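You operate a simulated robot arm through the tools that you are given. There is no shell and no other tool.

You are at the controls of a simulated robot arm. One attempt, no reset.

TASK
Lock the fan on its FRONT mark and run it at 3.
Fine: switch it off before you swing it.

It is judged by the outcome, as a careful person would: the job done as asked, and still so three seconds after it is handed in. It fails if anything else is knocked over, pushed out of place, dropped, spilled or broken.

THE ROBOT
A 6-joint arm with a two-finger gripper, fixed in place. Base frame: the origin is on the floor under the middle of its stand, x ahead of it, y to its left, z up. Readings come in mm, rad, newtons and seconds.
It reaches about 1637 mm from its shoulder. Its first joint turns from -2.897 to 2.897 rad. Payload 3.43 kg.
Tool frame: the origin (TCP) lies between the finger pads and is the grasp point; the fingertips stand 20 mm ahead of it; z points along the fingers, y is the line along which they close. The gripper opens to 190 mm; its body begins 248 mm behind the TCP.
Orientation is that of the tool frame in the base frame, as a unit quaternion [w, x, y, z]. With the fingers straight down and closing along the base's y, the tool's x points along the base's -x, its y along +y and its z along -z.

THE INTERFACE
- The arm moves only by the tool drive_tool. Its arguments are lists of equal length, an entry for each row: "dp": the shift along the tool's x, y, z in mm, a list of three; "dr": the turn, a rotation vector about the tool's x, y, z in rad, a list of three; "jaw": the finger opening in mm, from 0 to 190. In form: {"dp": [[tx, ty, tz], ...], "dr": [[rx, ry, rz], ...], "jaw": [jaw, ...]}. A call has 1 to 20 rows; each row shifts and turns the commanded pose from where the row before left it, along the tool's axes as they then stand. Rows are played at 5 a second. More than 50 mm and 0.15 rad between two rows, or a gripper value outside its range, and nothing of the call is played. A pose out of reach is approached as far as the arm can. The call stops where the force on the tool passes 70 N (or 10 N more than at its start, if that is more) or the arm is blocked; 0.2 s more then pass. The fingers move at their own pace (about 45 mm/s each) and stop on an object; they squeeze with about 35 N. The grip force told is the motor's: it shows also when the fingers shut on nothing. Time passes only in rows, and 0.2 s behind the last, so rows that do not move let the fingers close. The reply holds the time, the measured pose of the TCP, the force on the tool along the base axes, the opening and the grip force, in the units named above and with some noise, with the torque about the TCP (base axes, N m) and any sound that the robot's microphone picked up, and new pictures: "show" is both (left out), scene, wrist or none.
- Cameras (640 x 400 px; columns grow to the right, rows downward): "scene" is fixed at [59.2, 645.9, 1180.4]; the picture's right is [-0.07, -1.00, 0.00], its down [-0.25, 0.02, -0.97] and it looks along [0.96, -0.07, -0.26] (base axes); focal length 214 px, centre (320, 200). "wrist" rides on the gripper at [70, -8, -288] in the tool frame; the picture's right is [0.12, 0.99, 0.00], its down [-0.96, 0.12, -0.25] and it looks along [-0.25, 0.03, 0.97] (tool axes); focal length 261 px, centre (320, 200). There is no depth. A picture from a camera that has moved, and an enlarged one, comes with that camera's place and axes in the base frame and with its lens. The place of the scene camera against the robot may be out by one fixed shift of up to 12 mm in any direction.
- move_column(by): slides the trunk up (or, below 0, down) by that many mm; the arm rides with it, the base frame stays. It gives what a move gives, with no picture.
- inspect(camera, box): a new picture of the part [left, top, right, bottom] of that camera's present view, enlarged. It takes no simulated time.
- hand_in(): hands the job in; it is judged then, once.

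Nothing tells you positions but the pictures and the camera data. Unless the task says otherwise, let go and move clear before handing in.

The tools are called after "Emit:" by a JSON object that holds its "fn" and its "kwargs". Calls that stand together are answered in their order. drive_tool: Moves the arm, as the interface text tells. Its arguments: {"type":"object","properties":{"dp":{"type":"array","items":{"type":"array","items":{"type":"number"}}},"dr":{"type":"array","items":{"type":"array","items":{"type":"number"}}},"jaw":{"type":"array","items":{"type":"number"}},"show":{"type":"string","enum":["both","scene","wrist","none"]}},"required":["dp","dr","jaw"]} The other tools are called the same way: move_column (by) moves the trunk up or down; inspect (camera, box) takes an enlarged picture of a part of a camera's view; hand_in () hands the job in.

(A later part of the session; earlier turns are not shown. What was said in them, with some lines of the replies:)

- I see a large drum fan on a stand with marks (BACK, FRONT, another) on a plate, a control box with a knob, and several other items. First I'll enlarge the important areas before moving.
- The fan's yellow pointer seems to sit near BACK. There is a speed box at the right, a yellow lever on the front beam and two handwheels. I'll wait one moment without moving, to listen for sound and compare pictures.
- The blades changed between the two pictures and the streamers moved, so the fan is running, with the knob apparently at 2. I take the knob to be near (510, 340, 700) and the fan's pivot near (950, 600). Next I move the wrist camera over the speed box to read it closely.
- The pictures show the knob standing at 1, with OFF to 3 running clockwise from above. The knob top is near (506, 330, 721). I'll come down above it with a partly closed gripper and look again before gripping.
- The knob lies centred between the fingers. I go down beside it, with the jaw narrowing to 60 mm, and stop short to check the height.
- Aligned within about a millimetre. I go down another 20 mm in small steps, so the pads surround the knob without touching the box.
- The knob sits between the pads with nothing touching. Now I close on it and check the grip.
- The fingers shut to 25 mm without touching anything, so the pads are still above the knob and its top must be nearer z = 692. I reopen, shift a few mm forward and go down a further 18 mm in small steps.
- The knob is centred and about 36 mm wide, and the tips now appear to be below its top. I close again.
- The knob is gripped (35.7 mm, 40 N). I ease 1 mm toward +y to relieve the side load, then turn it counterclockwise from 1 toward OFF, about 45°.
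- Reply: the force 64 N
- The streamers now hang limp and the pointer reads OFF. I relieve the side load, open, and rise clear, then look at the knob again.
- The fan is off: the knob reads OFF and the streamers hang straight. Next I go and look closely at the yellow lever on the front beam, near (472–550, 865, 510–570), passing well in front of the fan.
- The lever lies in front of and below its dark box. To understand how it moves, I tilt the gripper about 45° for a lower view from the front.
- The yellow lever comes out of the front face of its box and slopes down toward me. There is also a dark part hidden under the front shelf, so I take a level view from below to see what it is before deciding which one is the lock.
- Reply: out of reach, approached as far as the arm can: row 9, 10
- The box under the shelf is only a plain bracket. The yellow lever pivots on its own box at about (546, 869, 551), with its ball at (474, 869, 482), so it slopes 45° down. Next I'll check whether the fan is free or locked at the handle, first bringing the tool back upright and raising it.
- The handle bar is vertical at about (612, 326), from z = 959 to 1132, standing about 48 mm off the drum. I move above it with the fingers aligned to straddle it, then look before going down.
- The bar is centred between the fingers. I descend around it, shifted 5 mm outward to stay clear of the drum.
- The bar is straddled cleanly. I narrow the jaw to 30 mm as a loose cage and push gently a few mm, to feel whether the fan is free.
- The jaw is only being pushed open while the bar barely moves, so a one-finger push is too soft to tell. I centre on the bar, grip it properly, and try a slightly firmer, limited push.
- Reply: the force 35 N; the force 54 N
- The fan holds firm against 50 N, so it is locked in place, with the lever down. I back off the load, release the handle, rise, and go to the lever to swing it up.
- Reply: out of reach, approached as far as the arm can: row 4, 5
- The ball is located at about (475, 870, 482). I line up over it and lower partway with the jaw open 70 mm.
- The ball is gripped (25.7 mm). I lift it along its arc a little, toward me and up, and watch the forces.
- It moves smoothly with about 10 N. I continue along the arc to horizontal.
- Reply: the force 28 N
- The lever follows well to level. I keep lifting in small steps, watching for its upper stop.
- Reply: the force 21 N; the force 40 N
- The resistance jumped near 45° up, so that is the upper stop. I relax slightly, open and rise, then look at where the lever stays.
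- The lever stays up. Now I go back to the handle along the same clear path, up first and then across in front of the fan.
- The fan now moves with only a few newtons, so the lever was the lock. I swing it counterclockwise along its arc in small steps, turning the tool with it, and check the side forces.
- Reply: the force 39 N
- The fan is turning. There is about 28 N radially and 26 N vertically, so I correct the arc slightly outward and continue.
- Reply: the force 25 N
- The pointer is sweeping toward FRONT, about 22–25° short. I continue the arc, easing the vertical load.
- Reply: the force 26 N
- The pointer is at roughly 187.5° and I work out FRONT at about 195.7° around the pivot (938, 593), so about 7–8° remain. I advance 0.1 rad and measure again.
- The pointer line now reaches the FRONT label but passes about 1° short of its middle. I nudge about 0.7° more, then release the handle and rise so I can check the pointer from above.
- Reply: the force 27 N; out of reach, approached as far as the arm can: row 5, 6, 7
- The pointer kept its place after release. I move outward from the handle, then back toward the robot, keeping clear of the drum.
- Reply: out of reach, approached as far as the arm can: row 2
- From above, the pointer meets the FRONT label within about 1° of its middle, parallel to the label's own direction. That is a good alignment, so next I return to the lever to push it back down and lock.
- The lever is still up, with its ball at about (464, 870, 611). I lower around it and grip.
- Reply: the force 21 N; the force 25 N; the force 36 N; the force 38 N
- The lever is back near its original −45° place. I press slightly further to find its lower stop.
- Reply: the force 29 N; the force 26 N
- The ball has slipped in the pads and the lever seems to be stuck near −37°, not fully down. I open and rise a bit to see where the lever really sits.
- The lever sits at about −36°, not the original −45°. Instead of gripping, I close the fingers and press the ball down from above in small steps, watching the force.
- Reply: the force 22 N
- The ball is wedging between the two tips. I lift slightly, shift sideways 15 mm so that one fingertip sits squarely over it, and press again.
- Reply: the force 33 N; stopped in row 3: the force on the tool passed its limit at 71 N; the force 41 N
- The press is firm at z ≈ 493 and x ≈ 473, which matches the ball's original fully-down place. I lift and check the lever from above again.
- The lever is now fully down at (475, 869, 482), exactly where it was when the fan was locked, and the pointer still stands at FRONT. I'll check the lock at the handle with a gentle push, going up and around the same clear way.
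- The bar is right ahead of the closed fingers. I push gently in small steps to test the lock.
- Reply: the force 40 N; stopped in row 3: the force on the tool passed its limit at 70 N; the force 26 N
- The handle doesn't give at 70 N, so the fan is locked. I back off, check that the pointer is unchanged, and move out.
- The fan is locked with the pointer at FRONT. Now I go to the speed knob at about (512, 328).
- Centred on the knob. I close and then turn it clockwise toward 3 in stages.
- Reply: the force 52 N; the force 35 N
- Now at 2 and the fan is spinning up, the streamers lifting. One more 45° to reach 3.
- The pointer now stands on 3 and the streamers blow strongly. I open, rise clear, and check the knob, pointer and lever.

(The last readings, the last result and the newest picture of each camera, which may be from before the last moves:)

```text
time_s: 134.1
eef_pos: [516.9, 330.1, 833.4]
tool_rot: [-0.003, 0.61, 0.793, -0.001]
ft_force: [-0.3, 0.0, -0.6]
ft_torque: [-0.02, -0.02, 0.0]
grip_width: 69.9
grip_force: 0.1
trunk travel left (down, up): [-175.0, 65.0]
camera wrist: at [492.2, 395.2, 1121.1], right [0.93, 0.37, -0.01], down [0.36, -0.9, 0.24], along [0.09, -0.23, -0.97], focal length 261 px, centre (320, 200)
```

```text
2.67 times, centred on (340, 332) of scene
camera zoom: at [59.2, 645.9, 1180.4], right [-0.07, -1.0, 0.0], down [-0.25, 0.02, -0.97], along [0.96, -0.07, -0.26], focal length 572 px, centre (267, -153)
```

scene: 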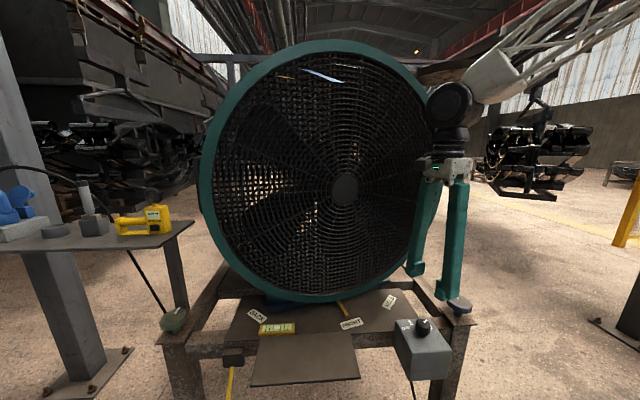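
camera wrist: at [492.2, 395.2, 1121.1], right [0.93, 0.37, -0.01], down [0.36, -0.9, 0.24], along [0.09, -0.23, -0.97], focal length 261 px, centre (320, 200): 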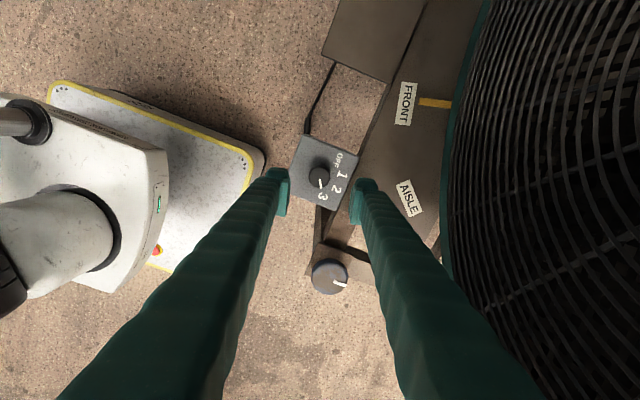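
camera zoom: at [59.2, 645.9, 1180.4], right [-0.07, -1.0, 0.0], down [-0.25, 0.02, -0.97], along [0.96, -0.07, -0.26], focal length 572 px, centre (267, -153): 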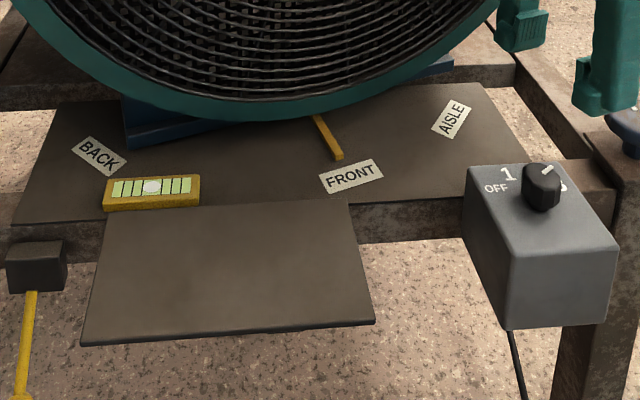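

The knob is at 3, the pointer at FRONT and the lever down. I move the arm well clear, then wait and check that everything holds.

Emit:
{"fn": "drive_tool", "kwargs": {"dp": [[0, 0, -38], [0, 0, -38], [0, 0, -38], [0, 0, -38], [0, 0, -38], [0, 0, -38], [0, 0, -38], [0, 0, -38], [0, 0, -38], [0, 0, -20], [45, -15, 0], [45, -15, 0], [45, -15, 0], [0, 0, 0], [0, 0, 0], [0, 0, 0], [0, 0, 0], [0, 0, 0], [0, 0, 0]], "dr": [[0, 0, -0.131], [0, 0, -0.131], [0, 0, -0.131], [0, 0, -0.131], [0, 0, -0.131], [0, 0, -0.131], [0, 0, -0.131], [0, 0, -0.131], [0, 0, -0.131], [0, 0, -0.131], [0, 0, 0], [0, 0, 0], [0, 0, 0], [0, 0, 0], [0, 0, 0], [0, 0, 0], [0, 0, 0], [0, 0, 0], [0, 0, 0]], "jaw": [70, 70, 70, 70, 70, 70, 70, 70, 70, 70, 70, 70, 70, 70, 70, 70, 70, 70, 70], "show": "both"}}

Emit:
{"fn": "inspect", "kwargs": {"camera": "scene", "box": [310, 290, 390, 340]}}

Emit:
{"fn": "inspect", "kwargs": {"camera": "scene", "box": [390, 300, 480, 360]}}

Emit:
{"fn": "inspect", "kwargs": {"camera": "scene", "box": [0, 170, 300, 400]}}

```text
time_s: 138.1
eef_pos: [381.8, 281.9, 1197.6]
tool_rot: [-0.003, 0.0, 1.0, 0.0]
ft_force: [0.1, -0.1, -0.4]
ft_torque: [0.02, 0.01, 0.02]
grip_width: 69.6
grip_force: 0.0
trunk travel left (down, up): [-175.0, 65.0]
camera wrist: at [312.7, 273.2, 1485.2], right [-0.12, 0.99, 0.0], down [0.96, 0.12, 0.24], along [0.24, 0.03, -0.97], focal length 261 px, centre (320, 200)
```

scene: 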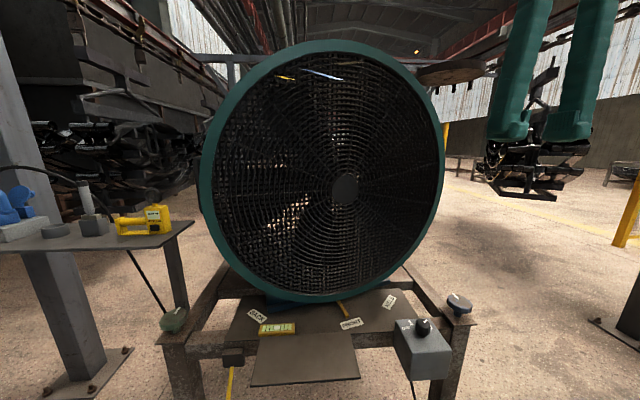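
wrist: 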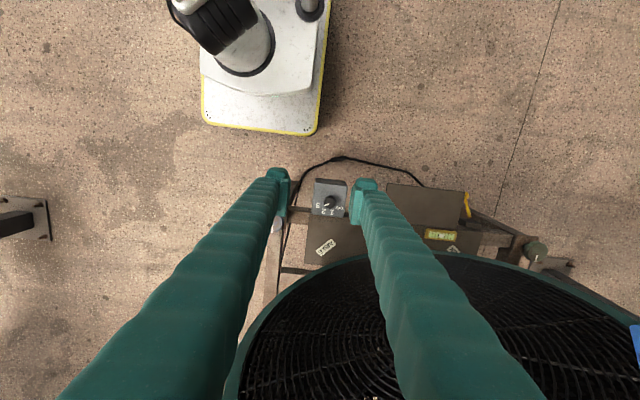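

```text
8.00 times, centred on (350, 315) of scene
camera zoom: at [59.2, 645.9, 1180.4], right [-0.07, -1.0, 0.0], down [-0.25, 0.02, -0.97], along [0.96, -0.07, -0.26], focal length 1716 px, centre (80, -720)
```

zoom: 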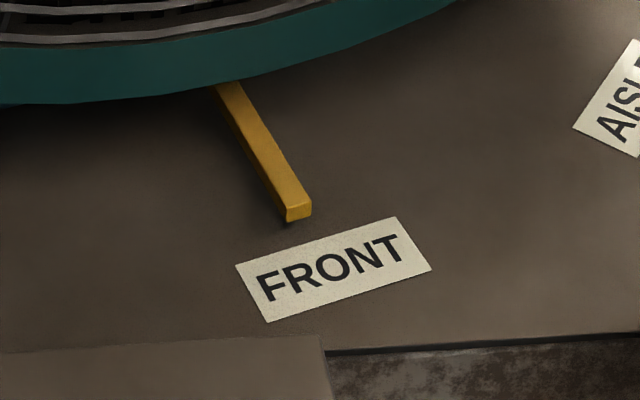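

```text
6.67 times, centred on (435, 330) of scene
camera zoom: at [59.2, 645.9, 1180.4], right [-0.07, -1.0, 0.0], down [-0.25, 0.02, -0.97], along [0.96, -0.07, -0.26], focal length 1430 px, centre (-447, -667)
```

zoom: 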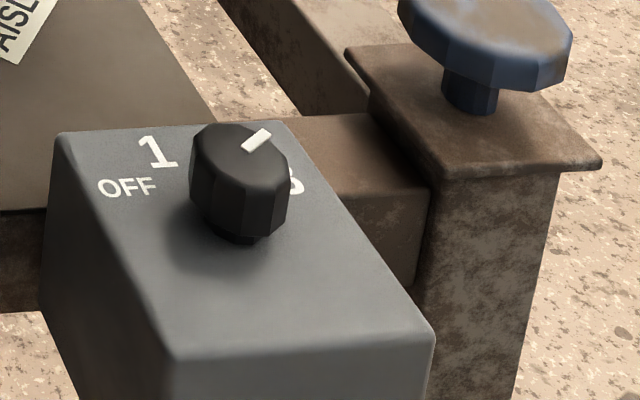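

```text
1.74 times, centred on (150, 285) of scene
camera zoom: at [59.2, 645.9, 1180.4], right [-0.07, -1.0, 0.0], down [-0.25, 0.02, -0.97], along [0.96, -0.07, -0.26], focal length 373 px, centre (616, 52)
```

zoom: 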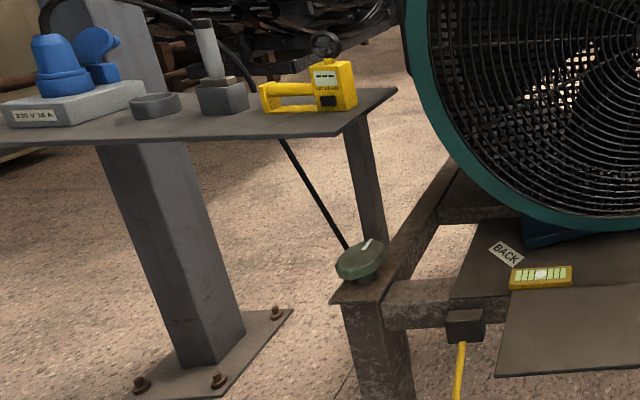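

The fan runs at 3 with its pointer on FRONT. The lever is down and holding, and nothing else has moved. The arm is clear, so I hand in.

Emit:
{"fn": "hand_in", "kwargs": {}}

```text
The job is handed in.
```

The fan is locked with its pointer on FRONT and running at 3.

- **Switched off first:** I turned the knob from 1 to OFF before touching the fan, and the streamers hung limp.
- **Swung and locked:** I raised the yellow lever to free the fan and swung it round by its side handle. The pointer stands within about 1° of the middle of the FRONT label. I then pressed the lever back down to its original position.
- **Lock checked:** I pushed on the handle with about 70 N, and the fan did not move.
- **Running at 3:** I turned the knob from OFF through 1 and 2 to 3, and the streamers blew strongly. After the arm moved clear, the pointer, knob and lever were all still in place.

In the last pictures nothing else had been moved or knocked over.
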